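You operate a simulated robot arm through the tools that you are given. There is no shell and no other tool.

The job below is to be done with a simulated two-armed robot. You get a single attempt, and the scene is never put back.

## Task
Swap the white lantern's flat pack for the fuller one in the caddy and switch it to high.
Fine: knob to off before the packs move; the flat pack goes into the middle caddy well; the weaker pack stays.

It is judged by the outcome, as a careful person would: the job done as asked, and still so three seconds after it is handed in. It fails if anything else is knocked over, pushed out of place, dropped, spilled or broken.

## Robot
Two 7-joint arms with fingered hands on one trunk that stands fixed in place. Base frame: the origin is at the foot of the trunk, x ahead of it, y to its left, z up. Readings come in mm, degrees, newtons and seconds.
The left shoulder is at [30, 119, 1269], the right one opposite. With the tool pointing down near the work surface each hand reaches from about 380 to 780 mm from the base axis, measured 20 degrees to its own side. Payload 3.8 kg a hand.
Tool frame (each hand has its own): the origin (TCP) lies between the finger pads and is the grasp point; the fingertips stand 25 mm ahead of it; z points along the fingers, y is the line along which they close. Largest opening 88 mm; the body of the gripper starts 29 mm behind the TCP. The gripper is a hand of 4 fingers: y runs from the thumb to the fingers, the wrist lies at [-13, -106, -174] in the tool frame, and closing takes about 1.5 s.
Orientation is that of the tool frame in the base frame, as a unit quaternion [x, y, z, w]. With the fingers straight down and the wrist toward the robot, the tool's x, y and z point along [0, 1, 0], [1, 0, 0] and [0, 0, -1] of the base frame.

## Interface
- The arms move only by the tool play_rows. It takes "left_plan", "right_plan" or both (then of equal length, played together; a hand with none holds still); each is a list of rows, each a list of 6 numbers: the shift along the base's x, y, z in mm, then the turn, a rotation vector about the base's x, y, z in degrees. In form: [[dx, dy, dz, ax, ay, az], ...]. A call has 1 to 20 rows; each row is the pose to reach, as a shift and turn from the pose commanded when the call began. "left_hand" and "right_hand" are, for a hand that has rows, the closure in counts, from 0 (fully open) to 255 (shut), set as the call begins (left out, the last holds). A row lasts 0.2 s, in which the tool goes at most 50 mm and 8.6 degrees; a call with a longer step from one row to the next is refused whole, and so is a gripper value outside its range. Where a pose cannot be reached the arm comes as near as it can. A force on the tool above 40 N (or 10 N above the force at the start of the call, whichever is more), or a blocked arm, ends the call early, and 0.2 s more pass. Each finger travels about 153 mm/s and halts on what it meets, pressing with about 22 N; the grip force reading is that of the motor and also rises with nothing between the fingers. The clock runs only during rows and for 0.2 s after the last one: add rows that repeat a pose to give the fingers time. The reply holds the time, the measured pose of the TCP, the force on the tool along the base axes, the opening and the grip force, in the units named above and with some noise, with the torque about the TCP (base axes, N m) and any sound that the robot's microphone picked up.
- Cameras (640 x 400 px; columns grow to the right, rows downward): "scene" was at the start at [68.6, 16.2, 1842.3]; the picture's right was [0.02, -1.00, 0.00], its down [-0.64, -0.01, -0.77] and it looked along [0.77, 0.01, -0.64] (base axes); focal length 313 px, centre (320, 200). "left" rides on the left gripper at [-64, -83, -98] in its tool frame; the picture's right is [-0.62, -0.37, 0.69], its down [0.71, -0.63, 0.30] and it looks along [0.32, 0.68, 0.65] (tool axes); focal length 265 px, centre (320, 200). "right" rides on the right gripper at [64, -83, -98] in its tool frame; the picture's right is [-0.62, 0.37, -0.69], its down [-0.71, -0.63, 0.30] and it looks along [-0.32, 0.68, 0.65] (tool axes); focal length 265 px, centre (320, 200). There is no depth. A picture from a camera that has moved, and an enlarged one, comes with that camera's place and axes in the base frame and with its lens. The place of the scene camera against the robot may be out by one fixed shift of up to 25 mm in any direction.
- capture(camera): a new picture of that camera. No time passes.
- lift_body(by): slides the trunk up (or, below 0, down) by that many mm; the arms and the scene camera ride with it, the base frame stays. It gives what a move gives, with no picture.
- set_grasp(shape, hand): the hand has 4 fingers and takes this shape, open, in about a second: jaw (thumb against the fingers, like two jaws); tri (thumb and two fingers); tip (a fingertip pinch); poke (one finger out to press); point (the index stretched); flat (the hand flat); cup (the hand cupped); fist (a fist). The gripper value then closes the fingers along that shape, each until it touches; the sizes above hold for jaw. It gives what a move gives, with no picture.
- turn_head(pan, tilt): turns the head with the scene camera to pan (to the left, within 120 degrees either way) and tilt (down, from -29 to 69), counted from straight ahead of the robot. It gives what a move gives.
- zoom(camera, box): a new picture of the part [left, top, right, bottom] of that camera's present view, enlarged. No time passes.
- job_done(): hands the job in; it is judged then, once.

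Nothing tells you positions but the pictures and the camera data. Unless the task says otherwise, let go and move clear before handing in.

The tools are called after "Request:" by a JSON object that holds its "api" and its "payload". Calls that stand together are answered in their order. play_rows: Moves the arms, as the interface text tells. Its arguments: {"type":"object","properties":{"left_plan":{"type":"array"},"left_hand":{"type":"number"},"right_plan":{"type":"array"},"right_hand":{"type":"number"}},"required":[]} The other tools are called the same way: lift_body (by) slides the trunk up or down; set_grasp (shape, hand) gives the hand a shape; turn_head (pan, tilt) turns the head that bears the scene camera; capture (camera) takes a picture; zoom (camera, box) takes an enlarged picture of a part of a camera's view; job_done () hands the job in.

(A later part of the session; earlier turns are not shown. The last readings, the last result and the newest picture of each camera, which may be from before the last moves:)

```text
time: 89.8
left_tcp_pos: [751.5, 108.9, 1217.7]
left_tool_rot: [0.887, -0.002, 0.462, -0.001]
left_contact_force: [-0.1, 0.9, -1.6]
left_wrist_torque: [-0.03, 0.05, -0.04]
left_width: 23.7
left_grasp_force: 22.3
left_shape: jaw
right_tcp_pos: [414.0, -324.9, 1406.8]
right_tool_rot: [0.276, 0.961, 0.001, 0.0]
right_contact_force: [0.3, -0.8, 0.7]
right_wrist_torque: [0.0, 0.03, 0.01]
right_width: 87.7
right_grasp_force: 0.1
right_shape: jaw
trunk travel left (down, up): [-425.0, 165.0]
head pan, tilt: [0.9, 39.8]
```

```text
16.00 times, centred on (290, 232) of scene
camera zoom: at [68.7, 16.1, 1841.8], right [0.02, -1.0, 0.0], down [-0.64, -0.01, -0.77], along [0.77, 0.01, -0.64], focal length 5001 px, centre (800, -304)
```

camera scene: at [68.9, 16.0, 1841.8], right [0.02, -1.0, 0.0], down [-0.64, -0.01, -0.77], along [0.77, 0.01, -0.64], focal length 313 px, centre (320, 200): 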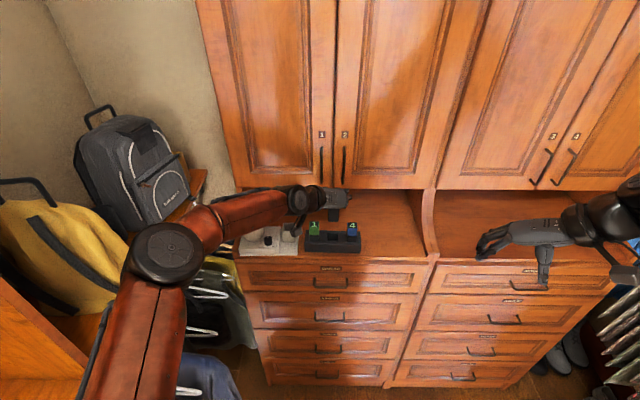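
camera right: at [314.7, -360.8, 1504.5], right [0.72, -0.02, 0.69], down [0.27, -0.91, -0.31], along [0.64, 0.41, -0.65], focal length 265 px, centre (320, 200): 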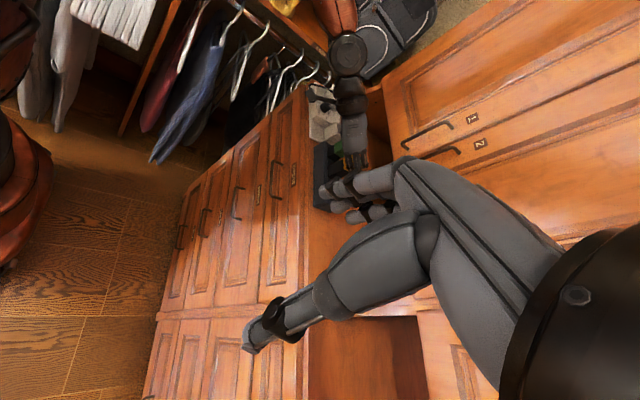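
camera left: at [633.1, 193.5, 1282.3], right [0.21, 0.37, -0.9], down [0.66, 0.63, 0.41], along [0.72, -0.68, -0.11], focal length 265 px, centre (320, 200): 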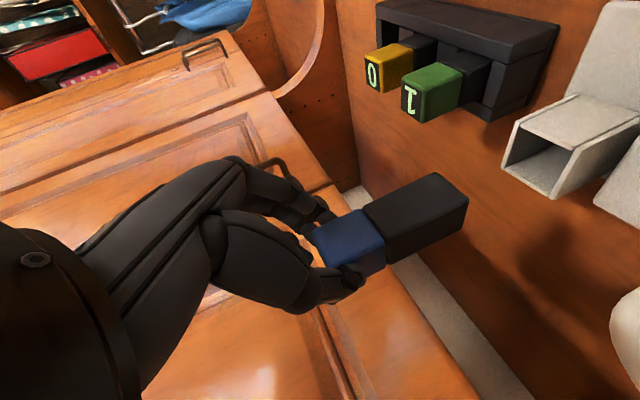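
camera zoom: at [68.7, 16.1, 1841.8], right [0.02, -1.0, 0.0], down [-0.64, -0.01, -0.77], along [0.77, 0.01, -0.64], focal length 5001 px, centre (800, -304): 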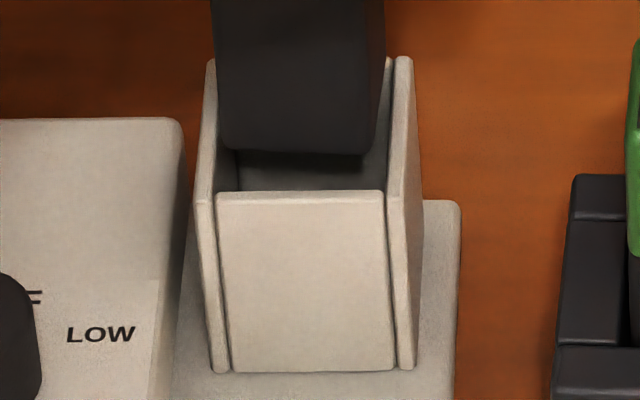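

Request:
{"api": "zoom", "payload": {"camera": "scene", "box": [283, 221, 299, 234]}}

Request:
{"api": "zoom", "payload": {"camera": "left", "box": [355, 140, 475, 230]}}

```text
16.00 times, centred on (291, 228) of scene
camera zoom: at [68.7, 16.1, 1841.8], right [0.02, -1.0, 0.0], down [-0.64, -0.01, -0.77], along [0.77, 0.01, -0.64], focal length 5001 px, centre (784, -240)
```

zoom: 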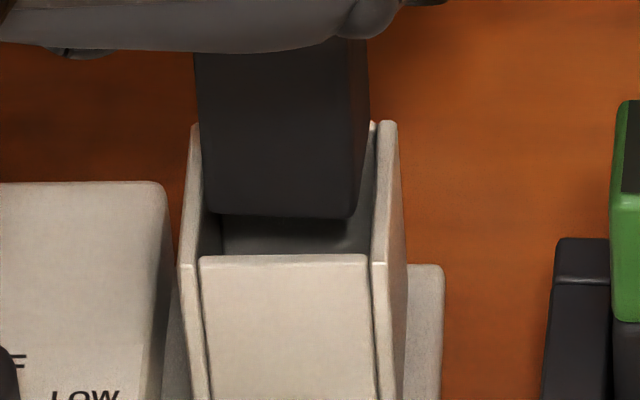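

```text
4.44 times, centred on (415, 185) of left
camera zoom: at [634.2, 193.6, 1221.9], right [0.21, 0.37, -0.9], down [0.66, 0.63, 0.41], along [0.72, -0.68, -0.11], focal length 1180 px, centre (-102, 267)
```

zoom: 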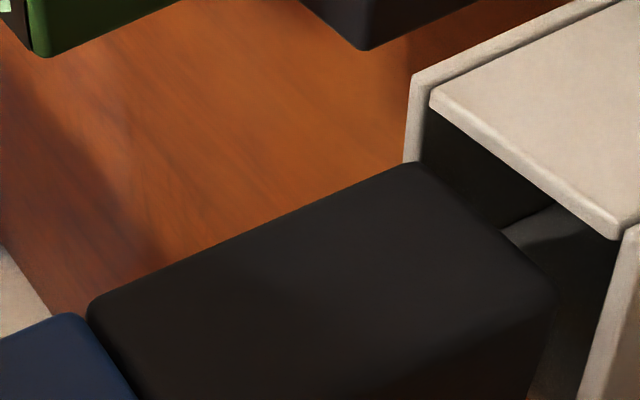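

The lantern and caddy differ in yaw by about 3°, so pack 4 is slightly skewed to the bay. I'll rotate the hand +3° about the pack's axis and compare.

Request:
{"api": "play_rows", "payload": {"left_plan": [[0, -0.35, 0, 0, 0, 1.5], [0, -0.65, 0, 0, 0, 3.0], [0, -0.65, 0, 0, 0, 3.0]]}}

Request:
{"api": "zoom", "payload": {"camera": "scene", "box": [279, 218, 303, 238]}}

Request:
{"api": "zoom", "payload": {"camera": "left", "box": [355, 110, 515, 230]}}

```text
time: 90.6
left_tcp_pos: [751.7, 108.2, 1218.8]
left_tool_rot: [0.886, 0.023, 0.462, -0.013]
left_contact_force: [0.7, 0.1, -1.3]
left_wrist_torque: [0.0, 0.05, 0.0]
left_width: 23.6
left_grasp_force: 22.2
left_shape: jaw
right_tcp_pos: [414.7, -324.3, 1405.4]
right_tool_rot: [0.275, 0.961, 0.0, 0.0]
right_contact_force: [0.0, 0.4, 0.4]
right_wrist_torque: [0.02, 0.0, -0.01]
right_width: 87.6
right_grasp_force: 0.1
right_shape: jaw
trunk travel left (down, up): [-425.0, 165.0]
head pan, tilt: [0.9, 39.8]
```

```text
16.00 times, centred on (291, 228) of scene
camera zoom: at [69.1, 16.1, 1841.8], right [0.02, -1.0, 0.0], down [-0.64, -0.01, -0.77], along [0.77, 0.01, -0.64], focal length 5001 px, centre (784, -248)
```

zoom: 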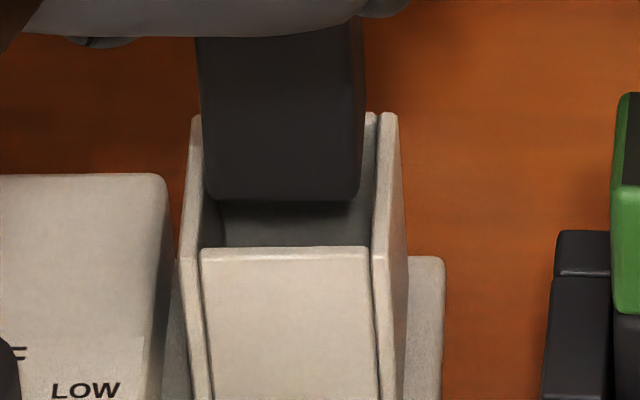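

```text
3.33 times, centred on (435, 170) of left
camera zoom: at [630.4, 186.4, 1223.3], right [0.19, 0.38, -0.9], down [0.63, 0.66, 0.41], along [0.76, -0.65, -0.11], focal length 885 px, centre (-63, 300)
```

zoom: 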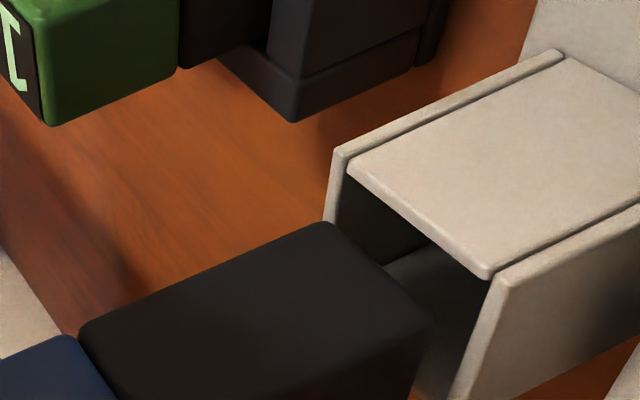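

Request:
{"api": "play_rows", "payload": {"left_plan": [[-0.3, -0.3, 0, 0, 0, 1.6], [-0.3, -0.3, -2, 0, 0, 1.6], [-0.3, -0.3, -4, 0, 0, 1.6], [-0.3, -0.3, -6, 0, 0, 1.6], [-0.3, -0.3, -6, 0, 0, 1.6]]}}

Request:
{"api": "zoom", "payload": {"camera": "scene", "box": [279, 218, 303, 238]}}

Request:
{"api": "zoom", "payload": {"camera": "left", "box": [355, 110, 515, 230]}}

```text
time: 91.8
left_tcp_pos: [752.3, 108.2, 1214.3]
left_tool_rot: [0.886, 0.035, 0.462, -0.019]
left_contact_force: [-0.1, 0.1, 0.6]
left_wrist_torque: [-0.01, 0.02, -0.01]
left_width: 23.9
left_grasp_force: 22.2
left_shape: jaw
right_tcp_pos: [412.5, -325.6, 1406.3]
right_tool_rot: [0.275, 0.961, 0.0, 0.0]
right_contact_force: [0.5, 0.5, 0.0]
right_wrist_torque: [-0.02, 0.02, 0.02]
right_width: 88.0
right_grasp_force: 0.1
right_shape: jaw
trunk travel left (down, up): [-425.0, 165.0]
head pan, tilt: [0.9, 39.8]
```

```text
16.00 times, centred on (291, 228) of scene
camera zoom: at [68.7, 16.1, 1841.9], right [0.02, -1.0, 0.0], down [-0.64, -0.01, -0.77], along [0.77, 0.01, -0.64], focal length 5001 px, centre (784, -248)
```

zoom: 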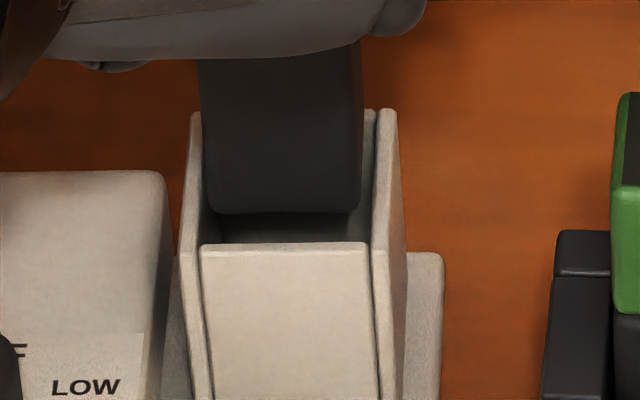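

```text
3.33 times, centred on (435, 170) of left
camera zoom: at [628.1, 182.9, 1218.3], right [0.18, 0.39, -0.9], down [0.61, 0.68, 0.41], along [0.77, -0.62, -0.11], focal length 885 px, centre (-63, 300)
```

zoom: 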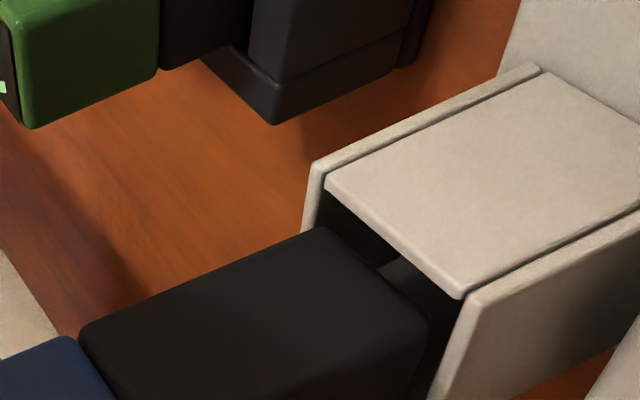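

Request:
{"api": "play_rows", "payload": {"left_plan": [[0, 0, 3, 0, 0, 0], [-1.5, 0, 3, 0, 0, 0], [-1.5, 0, 0, 0, 0, 0], [-1.5, 0, -2, 0, 0, 0], [-1.5, 0, -4, 0, 0, 0], [-1.5, 0, -4, 0, 0, 0]]}}

Request:
{"api": "zoom", "payload": {"camera": "scene", "box": [279, 218, 303, 238]}}

Request:
{"api": "zoom", "payload": {"camera": "left", "box": [355, 110, 515, 230]}}

```text
time: 93.2
left_tcp_pos: [749.8, 109.1, 1210.4]
left_tool_rot: [0.887, 0.036, 0.461, -0.019]
left_contact_force: [0.8, 0.2, -0.8]
left_wrist_torque: [0.01, 0.03, 0.01]
left_width: 23.7
left_grasp_force: 22.2
left_shape: jaw
right_tcp_pos: [414.2, -323.7, 1405.7]
right_tool_rot: [0.275, 0.961, 0.0, 0.0]
right_contact_force: [-0.2, 0.3, -0.7]
right_wrist_torque: [-0.01, 0.05, -0.01]
right_width: 87.7
right_grasp_force: 0.0
right_shape: jaw
trunk travel left (down, up): [-425.0, 165.0]
head pan, tilt: [0.9, 39.8]
```

```text
16.00 times, centred on (291, 228) of scene
camera zoom: at [69.0, 16.1, 1841.8], right [0.02, -1.0, 0.0], down [-0.64, -0.01, -0.77], along [0.77, 0.01, -0.64], focal length 5001 px, centre (784, -248)
```

zoom: 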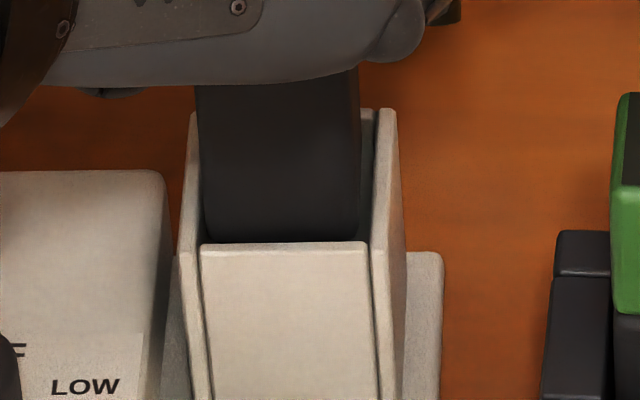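

```text
3.33 times, centred on (435, 170) of left
camera zoom: at [626.3, 183.3, 1213.9], right [0.18, 0.39, -0.9], down [0.61, 0.68, 0.41], along [0.77, -0.62, -0.11], focal length 885 px, centre (-63, 300)
```

zoom: 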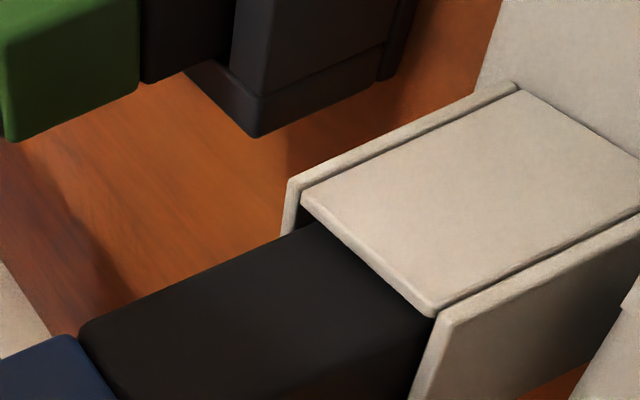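

No contact this time; the pack is entering behind the front plate. Continuing down gently.

Request:
{"api": "play_rows", "payload": {"left_plan": [[0, 0, -2, 0, 0, 0], [0, 0, -4, 0, 0, 0], [0, 0, -6, 0, 0, 0], [0, 0, -6, 0, 0, 0]]}}

Request:
{"api": "zoom", "payload": {"camera": "scene", "box": [279, 218, 303, 238]}}

Request:
{"api": "zoom", "payload": {"camera": "left", "box": [355, 110, 515, 230]}}

```text
time: 94.2
left_tcp_pos: [748.0, 108.6, 1203.4]
left_tool_rot: [0.887, 0.036, 0.461, -0.019]
left_contact_force: [0.1, 0.0, -1.0]
left_wrist_torque: [0.0, 0.01, 0.0]
left_width: 24.0
left_grasp_force: 21.5
left_shape: jaw
right_tcp_pos: [415.2, -324.5, 1406.2]
right_tool_rot: [0.275, 0.962, -0.001, 0.0]
right_contact_force: [0.7, 0.4, -0.2]
right_wrist_torque: [-0.01, 0.01, -0.02]
right_width: 87.9
right_grasp_force: 0.1
right_shape: jaw
trunk travel left (down, up): [-425.0, 165.0]
head pan, tilt: [0.9, 39.8]
```

```text
16.00 times, centred on (291, 228) of scene
camera zoom: at [69.0, 16.1, 1841.8], right [0.02, -1.0, 0.0], down [-0.64, -0.01, -0.77], along [0.77, 0.01, -0.64], focal length 5001 px, centre (784, -248)
```

zoom: 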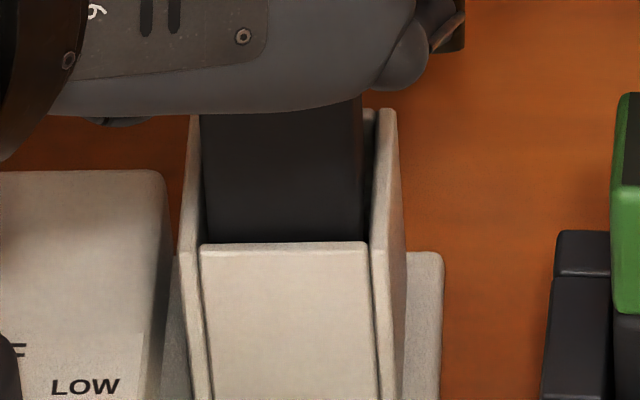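

```text
3.33 times, centred on (435, 170) of left
camera zoom: at [626.0, 182.9, 1207.3], right [0.18, 0.39, -0.9], down [0.61, 0.68, 0.41], along [0.77, -0.62, -0.11], focal length 885 px, centre (-63, 300)
```

zoom: 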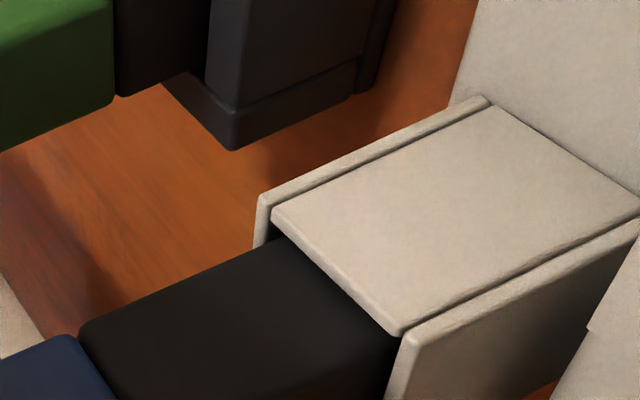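

Request:
{"api": "play_rows", "payload": {"left_plan": [[0, 0, -3, 0, 0, 0], [0, 0, -6, 0, 0, 0], [0, 0, -9, 0, 0, 0], [0, 0, -12, 0, 0, 0], [0, 0, -12, 0, 0, 0]]}}

Request:
{"api": "zoom", "payload": {"camera": "left", "box": [270, 110, 510, 290]}}

```text
time: 95.4
left_tcp_pos: [749.1, 108.2, 1191.7]
left_tool_rot: [0.886, 0.035, 0.461, -0.019]
left_contact_force: [-0.2, -0.5, -1.5]
left_wrist_torque: [0.0, 0.02, 0.02]
left_width: 24.0
left_grasp_force: 22.1
left_shape: jaw
right_tcp_pos: [413.6, -325.1, 1405.9]
right_tool_rot: [0.275, 0.961, -0.001, 0.0]
right_contact_force: [0.6, 0.8, 0.2]
right_wrist_torque: [-0.01, 0.01, 0.02]
right_width: 87.9
right_grasp_force: 0.0
right_shape: jaw
trunk travel left (down, up): [-425.0, 165.0]
head pan, tilt: [0.9, 39.8]
```

```text
2.22 times, centred on (390, 200) of left
camera zoom: at [626.0, 183.3, 1196.6], right [0.18, 0.39, -0.9], down [0.61, 0.68, 0.41], along [0.77, -0.62, -0.11], focal length 590 px, centre (164, 200)
```

zoom: 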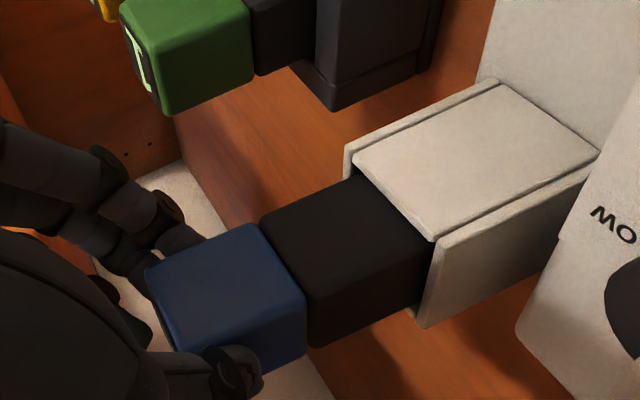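

Request:
{"api": "play_rows", "payload": {"left_plan": [[0, 0, -3, 0, 0, 0], [0, 0, -6, 0, 0, 0], [0, 0, -9, 0, 0, 0], [0, 0, -12, 0, 0, 0], [0, 0, -15, 0, 0, 0], [0, 0, -15, 0, 0, 0]]}}

Request:
{"api": "zoom", "payload": {"camera": "left", "box": [270, 110, 510, 290]}}

```text
time: 96.8
left_tcp_pos: [751.5, 109.2, 1178.3]
left_tool_rot: [0.886, 0.035, 0.461, -0.018]
left_contact_force: [-0.3, 0.1, -1.7]
left_wrist_torque: [-0.02, 0.03, 0.01]
left_width: 23.7
left_grasp_force: 22.2
left_shape: jaw
right_tcp_pos: [414.0, -323.5, 1406.8]
right_tool_rot: [0.274, 0.962, 0.0, 0.0]
right_contact_force: [1.3, 0.0, -0.3]
right_wrist_torque: [-0.04, -0.01, -0.01]
right_width: 87.8
right_grasp_force: 0.1
right_shape: jaw
trunk travel left (down, up): [-425.0, 165.0]
head pan, tilt: [0.9, 39.8]
```

```text
2.22 times, centred on (390, 200) of left
camera zoom: at [627.3, 182.8, 1181.0], right [0.18, 0.39, -0.9], down [0.61, 0.68, 0.41], along [0.77, -0.62, -0.11], focal length 590 px, centre (164, 200)
```

zoom: 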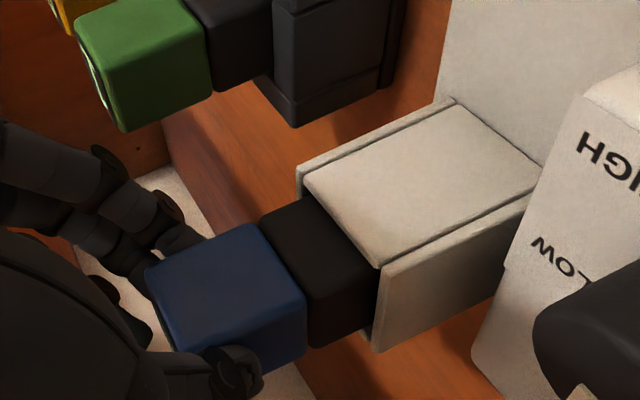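

Request:
{"api": "play_rows", "payload": {"left_plan": [[0, 0, -2, 0, 0, 0], [0, 0, -4, 0, 0, 0], [0, 0, -6, 0, 0, 0], [0, 0, -8, 0, 0, 0], [0, 0, -10, 0, 0, 0], [0, 0, -10, 0, 0, 0]]}}

Request:
{"api": "zoom", "payload": {"camera": "left", "box": [270, 110, 510, 290]}}

```text
time: 98.2
left_tcp_pos: [751.1, 107.1, 1166.0]
left_tool_rot: [0.886, 0.035, 0.462, -0.019]
left_contact_force: [0.0, -0.3, -0.9]
left_wrist_torque: [0.01, 0.03, 0.01]
left_width: 23.8
left_grasp_force: 22.2
left_shape: jaw
right_tcp_pos: [414.6, -324.3, 1405.3]
right_tool_rot: [0.275, 0.962, 0.0, 0.001]
right_contact_force: [-0.2, -0.4, 0.3]
right_wrist_torque: [-0.03, -0.01, -0.01]
right_width: 87.6
right_grasp_force: 0.0
right_shape: jaw
trunk travel left (down, up): [-425.0, 165.0]
head pan, tilt: [0.9, 39.8]
```

```text
2.22 times, centred on (390, 200) of left
camera zoom: at [627.5, 183.1, 1169.9], right [0.18, 0.39, -0.9], down [0.61, 0.68, 0.41], along [0.77, -0.62, -0.11], focal length 590 px, centre (164, 200)
```

zoom: 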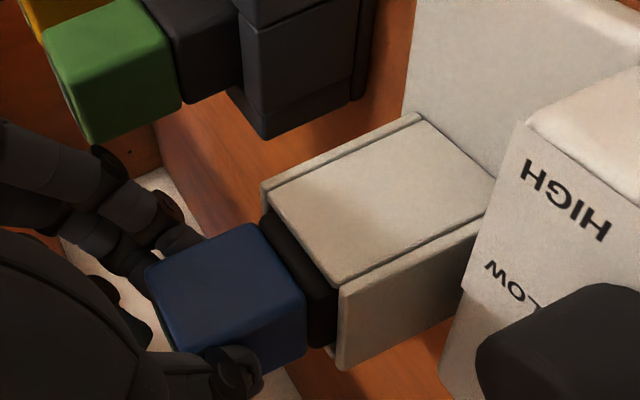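

Request:
{"api": "play_rows", "payload": {"left_plan": [[0, 0, -1, 0, 0, 0], [0, 0, -2, 0, 0, 0], [0, 0, -3, 0, 0, 0], [0, 0, -3, 0, 0, 0]]}}

Request:
{"api": "zoom", "payload": {"camera": "left", "box": [270, 110, 510, 290]}}

```text
time: 99.2
left_tcp_pos: [749.7, 108.7, 1165.0]
left_tool_rot: [0.885, 0.035, 0.463, -0.02]
left_contact_force: [1.4, 1.3, 8.1]
left_wrist_torque: [-0.1, -0.1, -0.03]
left_width: 23.9
left_grasp_force: 21.8
left_shape: jaw
right_tcp_pos: [412.2, -324.8, 1407.2]
right_tool_rot: [0.274, 0.962, 0.001, 0.0]
right_contact_force: [-0.6, -0.4, 0.5]
right_wrist_torque: [0.01, 0.01, -0.01]
right_width: 87.5
right_grasp_force: 0.0
right_shape: jaw
trunk travel left (down, up): [-425.0, 165.0]
head pan, tilt: [0.9, 39.8]
```

```text
2.22 times, centred on (390, 200) of left
camera zoom: at [627.0, 183.5, 1167.8], right [0.18, 0.39, -0.9], down [0.61, 0.68, 0.41], along [0.77, -0.62, -0.11], focal length 590 px, centre (164, 200)
```

zoom: 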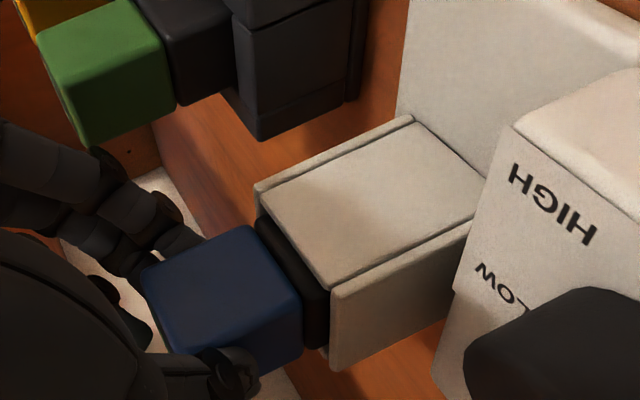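

The pack is seated, with an 8 N floor contact at the same height as pack 0 was. Releasing and retreating.

Request:
{"api": "play_rows", "payload": {"left_plan": [[0, 0, 2, 0, 0, 0], [0, 0, 2, 0, 0, 0], [0, 0, 2, 0, 0, 0], [0, 0, 2, 0, 0, 0]], "left_hand": 140}}

Request:
{"api": "play_rows", "payload": {"left_plan": [[-6, 0, 6, 0, 0, 0], [-16, 0, 14, 0, 0, 0], [-30, 0, 26, 0, 0, 0], [-50, 0, 45, 0, 0, 0], [-75, 0, 70, 0, 0, 0], [-100, 0, 95, 0, 0, 0], [-100, 0, 95, 0, 0, 0]]}}

Request:
{"api": "capture", "payload": {"camera": "left"}}

Request:
{"api": "zoom", "payload": {"camera": "scene", "box": [225, 190, 375, 265]}}

```text
time: 100.2
left_tcp_pos: [750.2, 106.9, 1165.8]
left_tool_rot: [0.887, 0.033, 0.461, -0.019]
left_contact_force: [-0.4, 0.5, 0.1]
left_wrist_torque: [-0.01, 0.0, -0.02]
left_width: 39.6
left_grasp_force: 0.0
left_shape: jaw
right_tcp_pos: [413.9, -324.6, 1406.5]
right_tool_rot: [0.274, 0.962, 0.0, -0.001]
right_contact_force: [-0.8, 0.0, 0.0]
right_wrist_torque: [0.02, -0.05, 0.04]
right_width: 87.5
right_grasp_force: 0.1
right_shape: jaw
trunk travel left (down, up): [-425.0, 165.0]
head pan, tilt: [0.9, 39.8]
```

```text
time: 101.8
left_tcp_pos: [649.2, 107.5, 1260.9]
left_tool_rot: [0.887, 0.035, 0.461, -0.019]
left_contact_force: [0.6, 0.5, -0.2]
left_wrist_torque: [0.03, 0.03, 0.01]
left_width: 39.1
left_grasp_force: 0.1
left_shape: jaw
right_tcp_pos: [414.8, -325.1, 1405.8]
right_tool_rot: [0.275, 0.962, 0.0, 0.001]
right_contact_force: [0.2, 0.2, 0.0]
right_wrist_torque: [-0.03, 0.0, 0.03]
right_width: 87.8
right_grasp_force: 0.0
right_shape: jaw
trunk travel left (down, up): [-425.0, 165.0]
head pan, tilt: [0.9, 39.8]
```

```text
taken
camera left: at [525.6, 182.8, 1264.5], right [0.18, 0.39, -0.9], down [0.61, 0.68, 0.41], along [0.77, -0.62, -0.11], focal length 265 px, centre (320, 200)
```

left: 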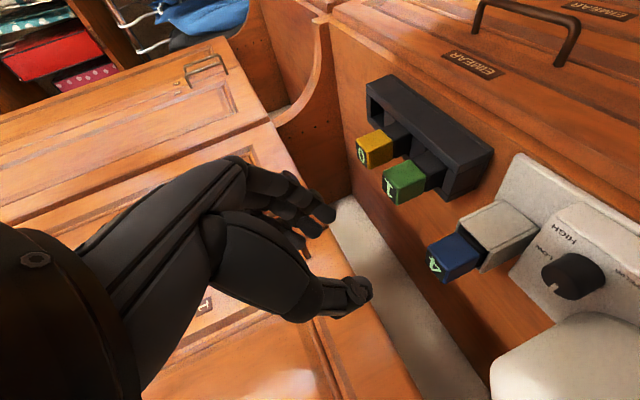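

```text
4.27 times, centred on (300, 228) of scene
camera zoom: at [69.6, 16.3, 1841.8], right [0.02, -1.0, 0.0], down [-0.64, -0.01, -0.77], along [0.77, 0.01, -0.64], focal length 1334 px, centre (405, 83)
```

zoom: 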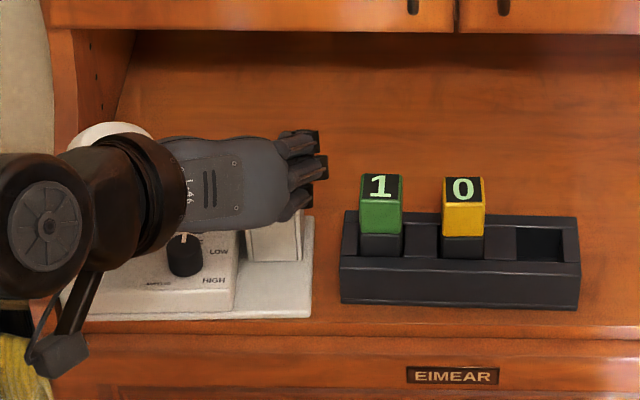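

Pack 4 is in the lantern, pack 0 in the middle well and pack 1 is untouched. Now I'll switch the left hand to the fingertip pinch and turn it toward the knob pose again.

Request:
{"api": "set_grasp", "payload": {"shape": "tip", "hand": "left"}}

Request:
{"api": "play_rows", "payload": {"left_plan": [[0, 0, 0, 0, 0, 8], [0, 0, 0, 0, 0, 16], [0, 0, 0, 0, 0, 24], [0, 0, 0, 0, 0, 32], [0, 0, 0, 0, 0, 40], [0, 0, 0, 0, 0, 48.4], [0, 0, 0, 0, 0, 48.4]], "left_hand": 110}}

```text
time: 102.7
left_tcp_pos: [649.9, 108.0, 1261.1]
left_tool_rot: [0.887, 0.035, 0.461, -0.019]
left_contact_force: [-0.1, 0.5, 0.5]
left_wrist_torque: [0.0, -0.01, 0.02]
left_width: 87.8
left_grasp_force: 0.0
left_shape: tip
right_tcp_pos: [413.3, -325.7, 1405.5]
right_tool_rot: [0.275, 0.961, 0.0, 0.0]
right_contact_force: [-0.6, 0.7, -0.2]
right_wrist_torque: [-0.02, 0.03, -0.01]
right_width: 87.6
right_grasp_force: 0.0
right_shape: jaw
trunk travel left (down, up): [-425.0, 165.0]
head pan, tilt: [0.9, 39.8]
```

```text
time: 104.3
left_tcp_pos: [651.1, 108.8, 1262.4]
left_tool_rot: [0.794, 0.395, 0.414, -0.206]
left_contact_force: [-0.4, -0.6, 0.0]
left_wrist_torque: [-0.01, 0.01, 0.0]
left_width: 50.4
left_grasp_force: 0.1
left_shape: tip
right_tcp_pos: [413.1, -323.7, 1406.1]
right_tool_rot: [0.275, 0.962, 0.0, 0.001]
right_contact_force: [-0.1, -1.0, 0.2]
right_wrist_torque: [0.0, -0.02, 0.01]
right_width: 87.5
right_grasp_force: 0.1
right_shape: jaw
trunk travel left (down, up): [-425.0, 165.0]
head pan, tilt: [0.9, 39.8]
```

Request:
{"api": "play_rows", "payload": {"left_plan": [[0, 0, 0, -4, 3, 0], [0, 0, 0, -8, 6, 0], [0, 0, 0, -8, 6, 0]]}}

Request:
{"api": "play_rows", "payload": {"left_plan": [[0, 0, -10, 0, 0, 6], [0, 0, -20, 0, 0, 12], [0, -5, -30, 0, 0, 17], [0, -5, -30, 0, 0, 17]]}}

Request:
{"api": "capture", "payload": {"camera": "left"}}

Request:
{"api": "zoom", "payload": {"camera": "scene", "box": [225, 190, 375, 265]}}

```text
time: 105.1
left_tcp_pos: [650.6, 108.1, 1260.5]
left_tool_rot: [0.827, 0.412, 0.342, -0.172]
left_contact_force: [-0.5, -0.5, -0.8]
left_wrist_torque: [0.01, 0.03, 0.0]
left_width: 50.7
left_grasp_force: 0.0
left_shape: tip
right_tcp_pos: [414.0, -325.8, 1405.6]
right_tool_rot: [0.275, 0.961, 0.0, 0.001]
right_contact_force: [0.2, 0.3, -0.6]
right_wrist_torque: [-0.01, 0.0, 0.02]
right_width: 87.6
right_grasp_force: 0.0
right_shape: jaw
trunk travel left (down, up): [-425.0, 165.0]
head pan, tilt: [0.9, 39.8]
```

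```text
time: 106.1
left_tcp_pos: [650.2, 103.0, 1230.0]
left_tool_rot: [0.757, 0.53, 0.314, -0.218]
left_contact_force: [0.5, -0.6, -0.4]
left_wrist_torque: [-0.02, -0.03, 0.02]
left_width: 50.6
left_grasp_force: 0.1
left_shape: tip
right_tcp_pos: [412.8, -324.0, 1406.3]
right_tool_rot: [0.276, 0.961, 0.0, 0.0]
right_contact_force: [-0.4, 1.1, -0.6]
right_wrist_torque: [0.01, -0.01, -0.02]
right_width: 88.0
right_grasp_force: 0.1
right_shape: jaw
trunk travel left (down, up): [-425.0, 165.0]
head pan, tilt: [0.9, 39.8]
```

```text
taken
camera left: at [532.4, 24.0, 1254.7], right [-0.33, 0.17, -0.93], down [-0.34, 0.89, 0.29], along [0.88, 0.41, -0.23], focal length 265 px, centre (320, 200)
```

left: 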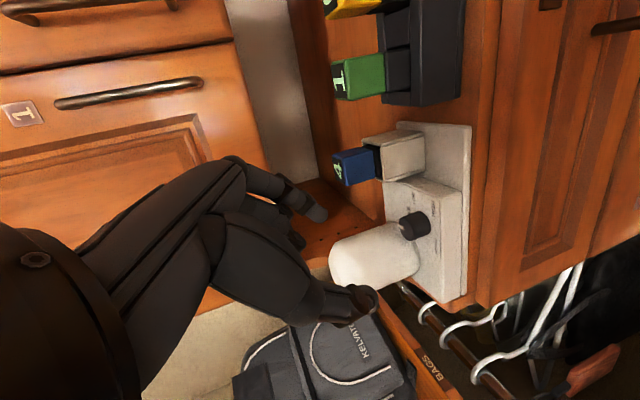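

```text
4.27 times, centred on (300, 228) of scene
camera zoom: at [68.8, 16.9, 1841.9], right [0.02, -1.0, 0.0], down [-0.64, -0.01, -0.77], along [0.77, 0.01, -0.64], focal length 1334 px, centre (405, 83)
```

zoom: 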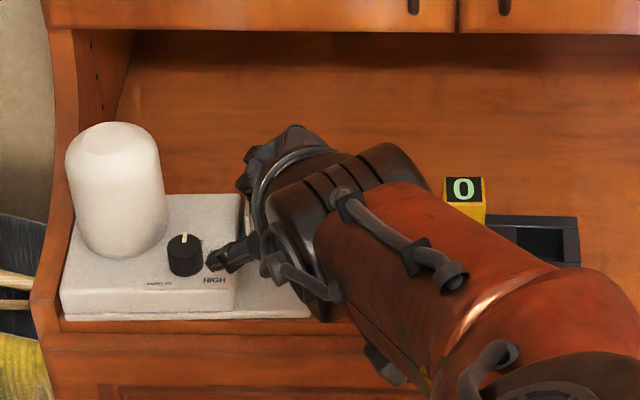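

Request:
{"api": "zoom", "payload": {"camera": "scene", "box": [245, 215, 301, 250]}}

Request:
{"api": "zoom", "payload": {"camera": "left", "box": [370, 180, 466, 240]}}

```text
11.43 times, centred on (273, 232) of scene
camera zoom: at [68.8, 16.9, 1841.9], right [0.02, -1.0, 0.0], down [-0.64, -0.01, -0.77], along [0.77, 0.01, -0.64], focal length 3572 px, centre (857, -171)
```

zoom: 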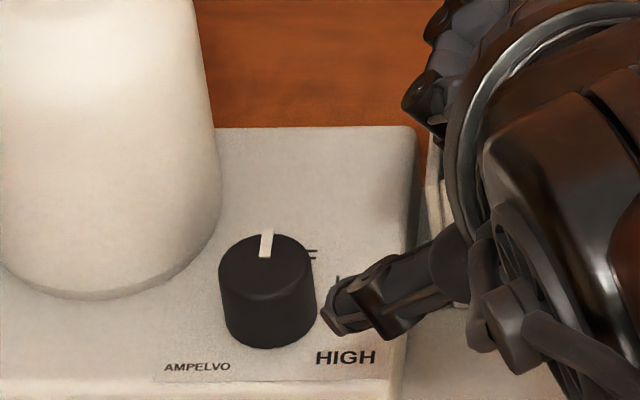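

```text
6.67 times, centred on (418, 210) of left
camera zoom: at [532.4, 24.0, 1254.7], right [-0.33, 0.17, -0.93], down [-0.34, 0.89, 0.29], along [0.88, 0.41, -0.23], focal length 1769 px, centre (-333, 133)
```

zoom: 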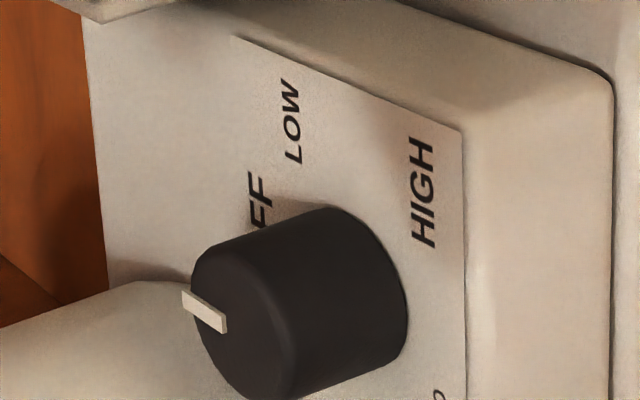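

The lantern has slid back about 2.5 mm from the insertion, so the knob is now near (723,169). I'll return to the safer 45° yaw for the approach and go to a standoff.

Request:
{"api": "play_rows", "payload": {"left_plan": [[0, 0, 0, 0, 0, -8.4], [0, 0, 0, 0, 0, -16.8], [0, 0, 0, 0, 0, -25.4], [9, 8, -17, 0, 0, -25.4], [19, 16, -34, 0, 0, -25.4], [28, 23, -51, 0, 0, -25.4], [28, 23, -51, 0, 0, -25.4]]}}

Request:
{"api": "zoom", "payload": {"camera": "left", "box": [260, 140, 500, 370]}}

```text
time: 107.7
left_tcp_pos: [679.6, 126.4, 1180.1]
left_tool_rot: [0.855, 0.35, 0.354, -0.146]
left_contact_force: [0.4, 0.9, 0.2]
left_wrist_torque: [0.02, -0.02, 0.0]
left_width: 50.5
left_grasp_force: 0.0
left_shape: tip
right_tcp_pos: [413.2, -324.7, 1406.6]
right_tool_rot: [0.275, 0.961, 0.0, 0.0]
right_contact_force: [0.1, 0.5, -0.7]
right_wrist_torque: [-0.04, 0.03, -0.02]
right_width: 87.6
right_grasp_force: 0.0
right_shape: jaw
trunk travel left (down, up): [-425.0, 165.0]
head pan, tilt: [0.9, 39.8]
```

```text
1.74 times, centred on (380, 255) of left
camera zoom: at [538.0, 106.8, 1203.9], right [-0.22, 0.3, -0.93], down [0.07, 0.95, 0.29], along [0.97, 0.0, -0.23], focal length 462 px, centre (216, 104)
```

zoom: 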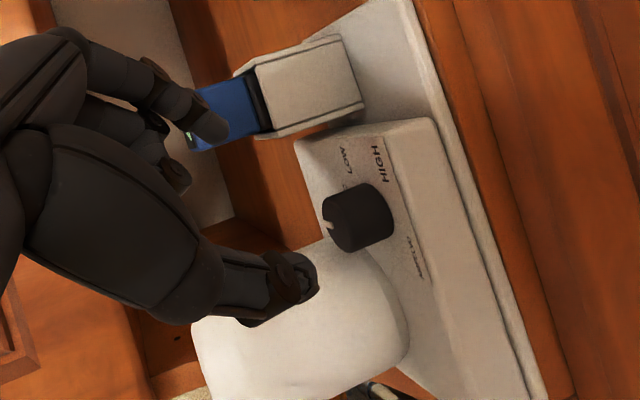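

Request:
{"api": "play_rows", "payload": {"left_plan": [[8, 8, -11, 0, 0, 0], [16, 16, -22, 0, 0, 0], [23, 23, -33, 0, 0, 0], [23, 23, -33, 0, 0, 0]]}}

Request:
{"api": "zoom", "payload": {"camera": "left", "box": [290, 170, 430, 310]}}

```text
time: 108.7
left_tcp_pos: [701.5, 149.5, 1148.7]
left_tool_rot: [0.855, 0.35, 0.354, -0.146]
left_contact_force: [-0.3, 0.3, 0.2]
left_wrist_torque: [-0.04, 0.0, 0.01]
left_width: 50.5
left_grasp_force: 0.0
left_shape: tip
right_tcp_pos: [414.0, -324.3, 1405.5]
right_tool_rot: [0.275, 0.961, 0.0, 0.001]
right_contact_force: [0.2, 0.5, -0.1]
right_wrist_torque: [0.02, 0.02, 0.0]
right_width: 87.7
right_grasp_force: 0.0
right_shape: jaw
trunk travel left (down, up): [-425.0, 165.0]
head pan, tilt: [0.9, 39.8]
```

```text
2.86 times, centred on (360, 240) of left
camera zoom: at [560.5, 129.2, 1172.3], right [-0.22, 0.3, -0.93], down [0.07, 0.95, 0.29], along [0.97, 0.0, -0.23], focal length 758 px, centre (206, 86)
```

zoom: 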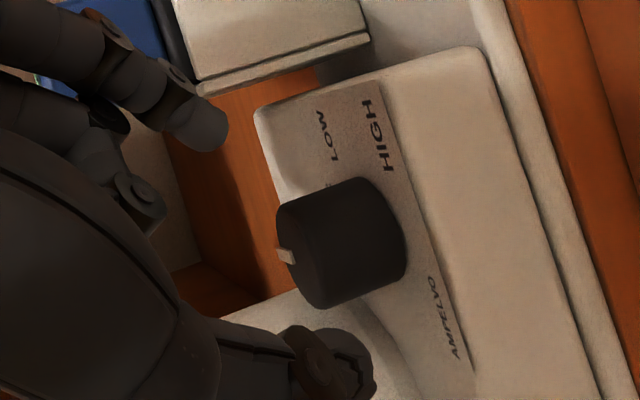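

Request:
{"api": "play_rows", "payload": {"left_plan": [[4, 4, -6, 0, 0, 0], [8, 8, -12, 0, 0, 0], [12.5, 11.5, -18, 0, 0, 0], [12.5, 11.5, -18, 0, 0, 0]]}}

Request:
{"api": "zoom", "payload": {"camera": "left", "box": [290, 170, 430, 310]}}

```text
time: 109.7
left_tcp_pos: [713.6, 160.6, 1129.7]
left_tool_rot: [0.855, 0.349, 0.354, -0.146]
left_contact_force: [0.0, 0.7, -0.5]
left_wrist_torque: [0.03, 0.0, 0.02]
left_width: 50.6
left_grasp_force: 0.1
left_shape: tip
right_tcp_pos: [413.1, -324.7, 1405.7]
right_tool_rot: [0.274, 0.962, 0.001, -0.001]
right_contact_force: [0.2, 0.0, 0.6]
right_wrist_torque: [-0.01, 0.0, 0.01]
right_width: 87.8
right_grasp_force: 0.0
right_shape: jaw
trunk travel left (down, up): [-425.0, 165.0]
head pan, tilt: [0.9, 39.8]
```

```text
2.86 times, centred on (360, 240) of left
camera zoom: at [572.6, 139.5, 1152.8], right [-0.22, 0.3, -0.93], down [0.07, 0.95, 0.29], along [0.97, 0.0, -0.23], focal length 758 px, centre (206, 86)
```

zoom: 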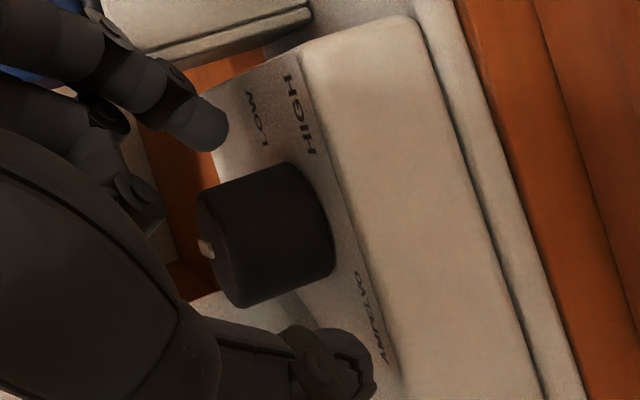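

Request:
{"api": "play_rows", "payload": {"left_plan": [[-1.1, 1.1, 0, 0, 0, 0], [-1.1, 1.1, 0, 0, 0, 0], [-1.1, 1.1, 0, 0, 0, 0], [-1.1, 1.1, 0, 0, 0, 0]], "left_hand": 165}}

Request:
{"api": "zoom", "payload": {"camera": "left", "box": [290, 170, 430, 310]}}

```text
time: 110.7
left_tcp_pos: [712.5, 161.4, 1128.6]
left_tool_rot: [0.855, 0.349, 0.355, -0.146]
left_contact_force: [-0.1, 1.0, -0.6]
left_wrist_torque: [-0.03, -0.02, 0.02]
left_width: 31.6
left_grasp_force: 0.0
left_shape: tip
right_tcp_pos: [413.9, -325.4, 1406.6]
right_tool_rot: [0.275, 0.961, 0.0, 0.0]
right_contact_force: [0.5, -0.6, -0.1]
right_wrist_torque: [0.0, 0.0, 0.0]
right_width: 87.7
right_grasp_force: 0.0
right_shape: jaw
trunk travel left (down, up): [-425.0, 165.0]
head pan, tilt: [0.9, 39.8]
```

```text
2.86 times, centred on (360, 240) of left
camera zoom: at [571.6, 141.1, 1152.9], right [-0.22, 0.3, -0.93], down [0.07, 0.95, 0.29], along [0.97, 0.0, -0.23], focal length 758 px, centre (206, 86)
```

zoom: 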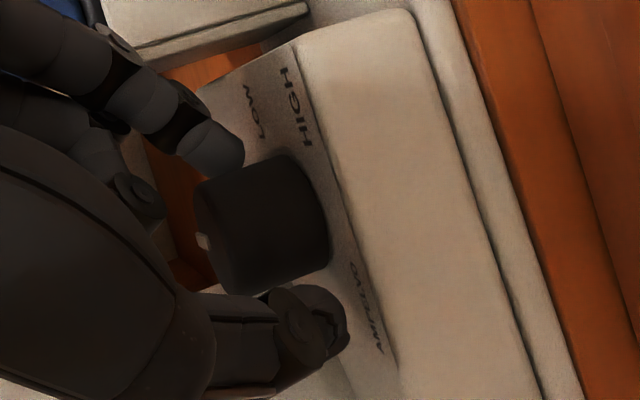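

Well centred. Now I'll swing to the ~70° yaw around the knob with the fingers still open.

Request:
{"api": "play_rows", "payload": {"left_plan": [[1.1, -1.3, 0, 0, 0, 6.4], [2.4, -2.4, 0, 0, 0, 12.9], [3.8, -3.3, 0, 0, 0, 19.3], [5.2, -3.9, 0, 0, 0, 25.8], [5.2, -3.9, 0, 0, 0, 25.8]]}}

Request:
{"api": "zoom", "payload": {"camera": "left", "box": [290, 170, 430, 310]}}

Request:
{"api": "zoom", "payload": {"camera": "left", "box": [230, 100, 370, 220]}}

```text
time: 111.9
left_tcp_pos: [717.8, 158.2, 1129.4]
left_tool_rot: [0.755, 0.532, 0.312, -0.221]
left_contact_force: [0.1, -0.3, 0.1]
left_wrist_torque: [0.01, 0.01, 0.0]
left_width: 31.5
left_grasp_force: 0.1
left_shape: tip
right_tcp_pos: [413.7, -324.0, 1405.6]
right_tool_rot: [0.275, 0.961, 0.0, 0.0]
right_contact_force: [0.0, -0.4, -0.9]
right_wrist_torque: [0.01, -0.02, 0.01]
right_width: 87.6
right_grasp_force: 0.0
right_shape: jaw
trunk travel left (down, up): [-425.0, 165.0]
head pan, tilt: [0.9, 39.8]
```

```text
2.86 times, centred on (360, 240) of left
camera zoom: at [599.8, 78.8, 1152.6], right [-0.33, 0.17, -0.93], down [-0.35, 0.89, 0.29], along [0.88, 0.42, -0.23], focal length 758 px, centre (206, 86)
```

zoom: 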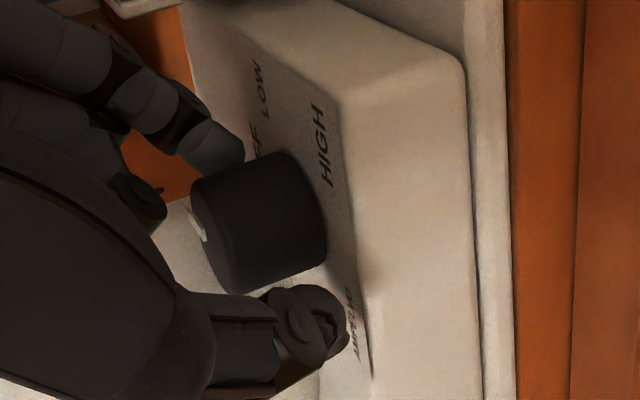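

```text
3.33 times, centred on (300, 160) of left
camera zoom: at [599.8, 78.8, 1152.6], right [-0.33, 0.17, -0.93], down [-0.35, 0.89, 0.29], along [0.88, 0.42, -0.23], focal length 885 px, centre (387, 333)
```

zoom: 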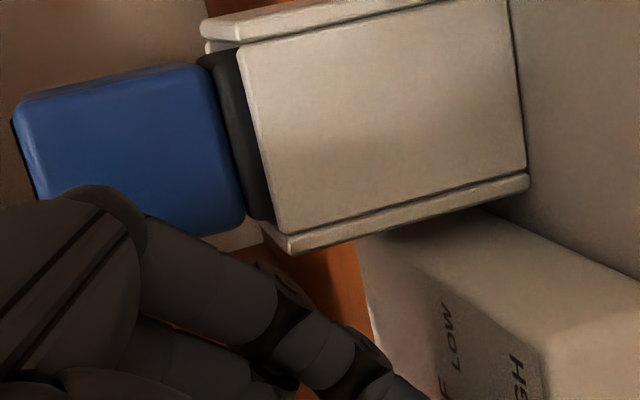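

Request:
{"api": "play_rows", "payload": {"left_plan": [[0, 0, 0, 0, 0, 0], [0, 0, 0, 0, 0, 0], [0, 0, 0, 0, 0, 0], [0, 0, 0, 0, 0, 0]], "left_hand": 235}}

Request:
{"api": "zoom", "payload": {"camera": "left", "box": [290, 170, 430, 310]}}

```text
time: 112.9
left_tcp_pos: [718.2, 159.3, 1128.0]
left_tool_rot: [0.756, 0.532, 0.312, -0.221]
left_contact_force: [1.4, -1.2, 0.9]
left_wrist_torque: [-0.01, -0.07, -0.04]
left_width: 18.0
left_grasp_force: 22.4
left_shape: tip
right_tcp_pos: [413.7, -325.3, 1406.6]
right_tool_rot: [0.275, 0.962, 0.0, 0.0]
right_contact_force: [0.0, -0.4, 0.6]
right_wrist_torque: [0.0, -0.05, -0.01]
right_width: 87.6
right_grasp_force: 0.0
right_shape: jaw
trunk travel left (down, up): [-425.0, 165.0]
head pan, tilt: [0.9, 39.8]
```

```text
2.86 times, centred on (360, 240) of left
camera zoom: at [600.0, 78.6, 1152.6], right [-0.33, 0.17, -0.93], down [-0.35, 0.89, 0.29], along [0.88, 0.42, -0.23], focal length 758 px, centre (206, 86)
```

zoom: 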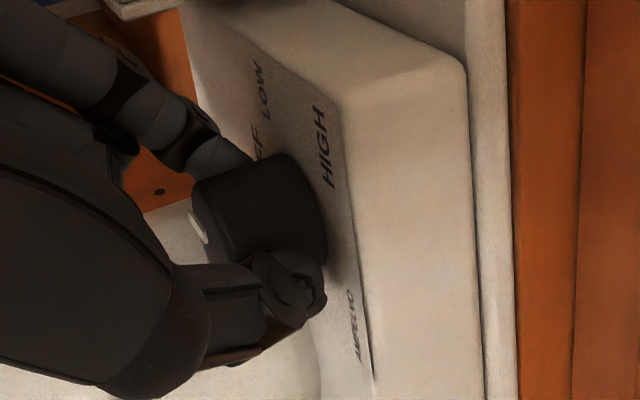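

Gripped. Turning clockwise 35° about the knob axis, then releasing.

Request:
{"api": "play_rows", "payload": {"left_plan": [[-1.58, 0.85, 0, 0, 0, -8], [-3.01, 1.91, 0, 0, 0, -16], [-4.3, 3.17, 0, 0, 0, -24], [-5.14, 4.22, 0, 0, 0, -30], [-5.75, 5.16, 0, 0, 0, -35], [-5.75, 5.16, 0, 0, 0, -35]]}}

Request:
{"api": "play_rows", "payload": {"left_plan": [[0, 0, 0, 0, 0, 0], [0, 0, 0, 0, 0, 0], [0, 0, 0, 0, 0, 0]], "left_hand": 165}}

Request:
{"api": "zoom", "payload": {"camera": "left", "box": [290, 170, 430, 310]}}

Request:
{"api": "zoom", "payload": {"camera": "scene", "box": [225, 190, 375, 265]}}

```text
time: 114.3
left_tcp_pos: [711.6, 163.4, 1128.1]
left_tool_rot: [0.881, 0.279, 0.364, -0.117]
left_contact_force: [-1.3, 0.7, -0.6]
left_wrist_torque: [-0.02, 0.04, 0.04]
left_width: 18.2
left_grasp_force: 22.0
left_shape: tip
right_tcp_pos: [412.9, -325.3, 1406.7]
right_tool_rot: [0.275, 0.961, 0.0, -0.001]
right_contact_force: [0.5, 0.4, 0.3]
right_wrist_torque: [-0.01, 0.01, 0.0]
right_width: 87.8
right_grasp_force: 0.1
right_shape: jaw
trunk travel left (down, up): [-425.0, 165.0]
head pan, tilt: [0.9, 39.8]
```

```text
time: 115.1
left_tcp_pos: [711.8, 163.6, 1129.7]
left_tool_rot: [0.88, 0.28, 0.365, -0.117]
left_contact_force: [0.5, -1.5, 0.1]
left_wrist_torque: [-0.02, -0.01, 0.0]
left_width: 30.8
left_grasp_force: 0.0
left_shape: tip
right_tcp_pos: [414.1, -323.5, 1406.7]
right_tool_rot: [0.275, 0.962, 0.0, 0.0]
right_contact_force: [0.1, -0.3, 1.4]
right_wrist_torque: [0.04, 0.01, 0.03]
right_width: 87.8
right_grasp_force: 0.0
right_shape: jaw
trunk travel left (down, up): [-425.0, 165.0]
head pan, tilt: [0.9, 39.8]
```

```text
2.86 times, centred on (360, 240) of left
camera zoom: at [569.7, 165.6, 1153.3], right [-0.17, 0.33, -0.93], down [0.22, 0.93, 0.29], along [0.96, -0.16, -0.23], focal length 758 px, centre (206, 86)
```

zoom: 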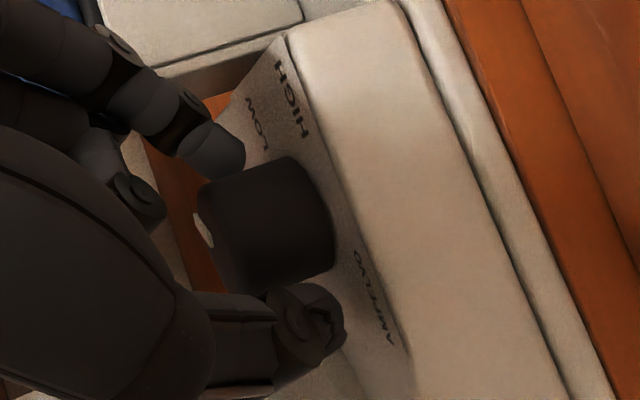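

```text
4.27 times, centred on (300, 228) of scene
camera zoom: at [68.8, 16.1, 1841.8], right [0.02, -1.0, 0.0], down [-0.64, -0.01, -0.77], along [0.77, 0.01, -0.64], focal length 1334 px, centre (405, 83)
```

zoom: 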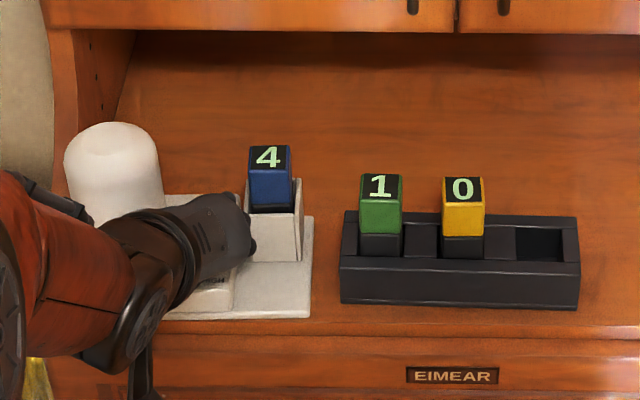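

Request:
{"api": "play_rows", "payload": {"left_plan": [[1.1, -1.6, 0, 0, 0, 8], [2.3, -2.9, 0, 0, 0, 16], [3.6, -4.0, 0, 0, 0, 24], [4.8, -4.7, 0, 0, 0, 30], [5.75, -5.16, 0, 0, 0, 35], [5.75, -5.16, 0, 0, 0, 35]]}}

Request:
{"api": "play_rows", "payload": {"left_plan": [[0, 0, 0, 0, 0, 0], [0, 0, 0, 0, 0, 0], [0, 0, 0, 0, 0, 0], [0, 0, 0, 0, 0, 0]], "left_hand": 235}}

Request:
{"api": "zoom", "payload": {"camera": "left", "box": [290, 170, 430, 310]}}

```text
time: 116.5
left_tcp_pos: [717.8, 159.7, 1128.6]
left_tool_rot: [0.755, 0.532, 0.312, -0.221]
left_contact_force: [-0.2, 0.1, 0.4]
left_wrist_torque: [-0.03, 0.02, 0.01]
left_width: 31.0
left_grasp_force: 0.1
left_shape: tip
right_tcp_pos: [413.6, -324.9, 1406.2]
right_tool_rot: [0.275, 0.962, 0.001, 0.0]
right_contact_force: [-0.1, -0.8, 0.2]
right_wrist_torque: [-0.01, -0.03, -0.04]
right_width: 87.5
right_grasp_force: 0.0
right_shape: jaw
trunk travel left (down, up): [-425.0, 165.0]
head pan, tilt: [0.9, 39.8]
```

```text
time: 117.5
left_tcp_pos: [718.5, 159.1, 1129.1]
left_tool_rot: [0.755, 0.532, 0.313, -0.221]
left_contact_force: [0.3, 0.1, -0.5]
left_wrist_torque: [0.02, -0.02, -0.03]
left_width: 18.3
left_grasp_force: 22.3
left_shape: tip
right_tcp_pos: [415.1, -324.4, 1406.4]
right_tool_rot: [0.275, 0.961, 0.001, 0.001]
right_contact_force: [0.5, -0.1, -0.2]
right_wrist_torque: [-0.01, -0.01, 0.0]
right_width: 87.6
right_grasp_force: 0.0
right_shape: jaw
trunk travel left (down, up): [-425.0, 165.0]
head pan, tilt: [0.9, 39.8]
```

```text
2.86 times, centred on (360, 240) of left
camera zoom: at [601.1, 79.2, 1152.5], right [-0.33, 0.17, -0.93], down [-0.35, 0.89, 0.29], along [0.88, 0.42, -0.23], focal length 758 px, centre (206, 86)
```

zoom: 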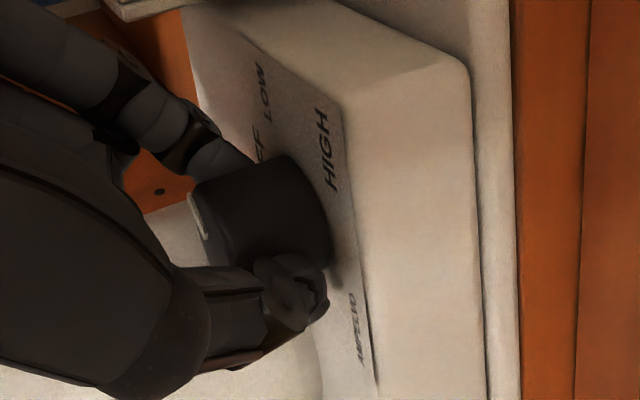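

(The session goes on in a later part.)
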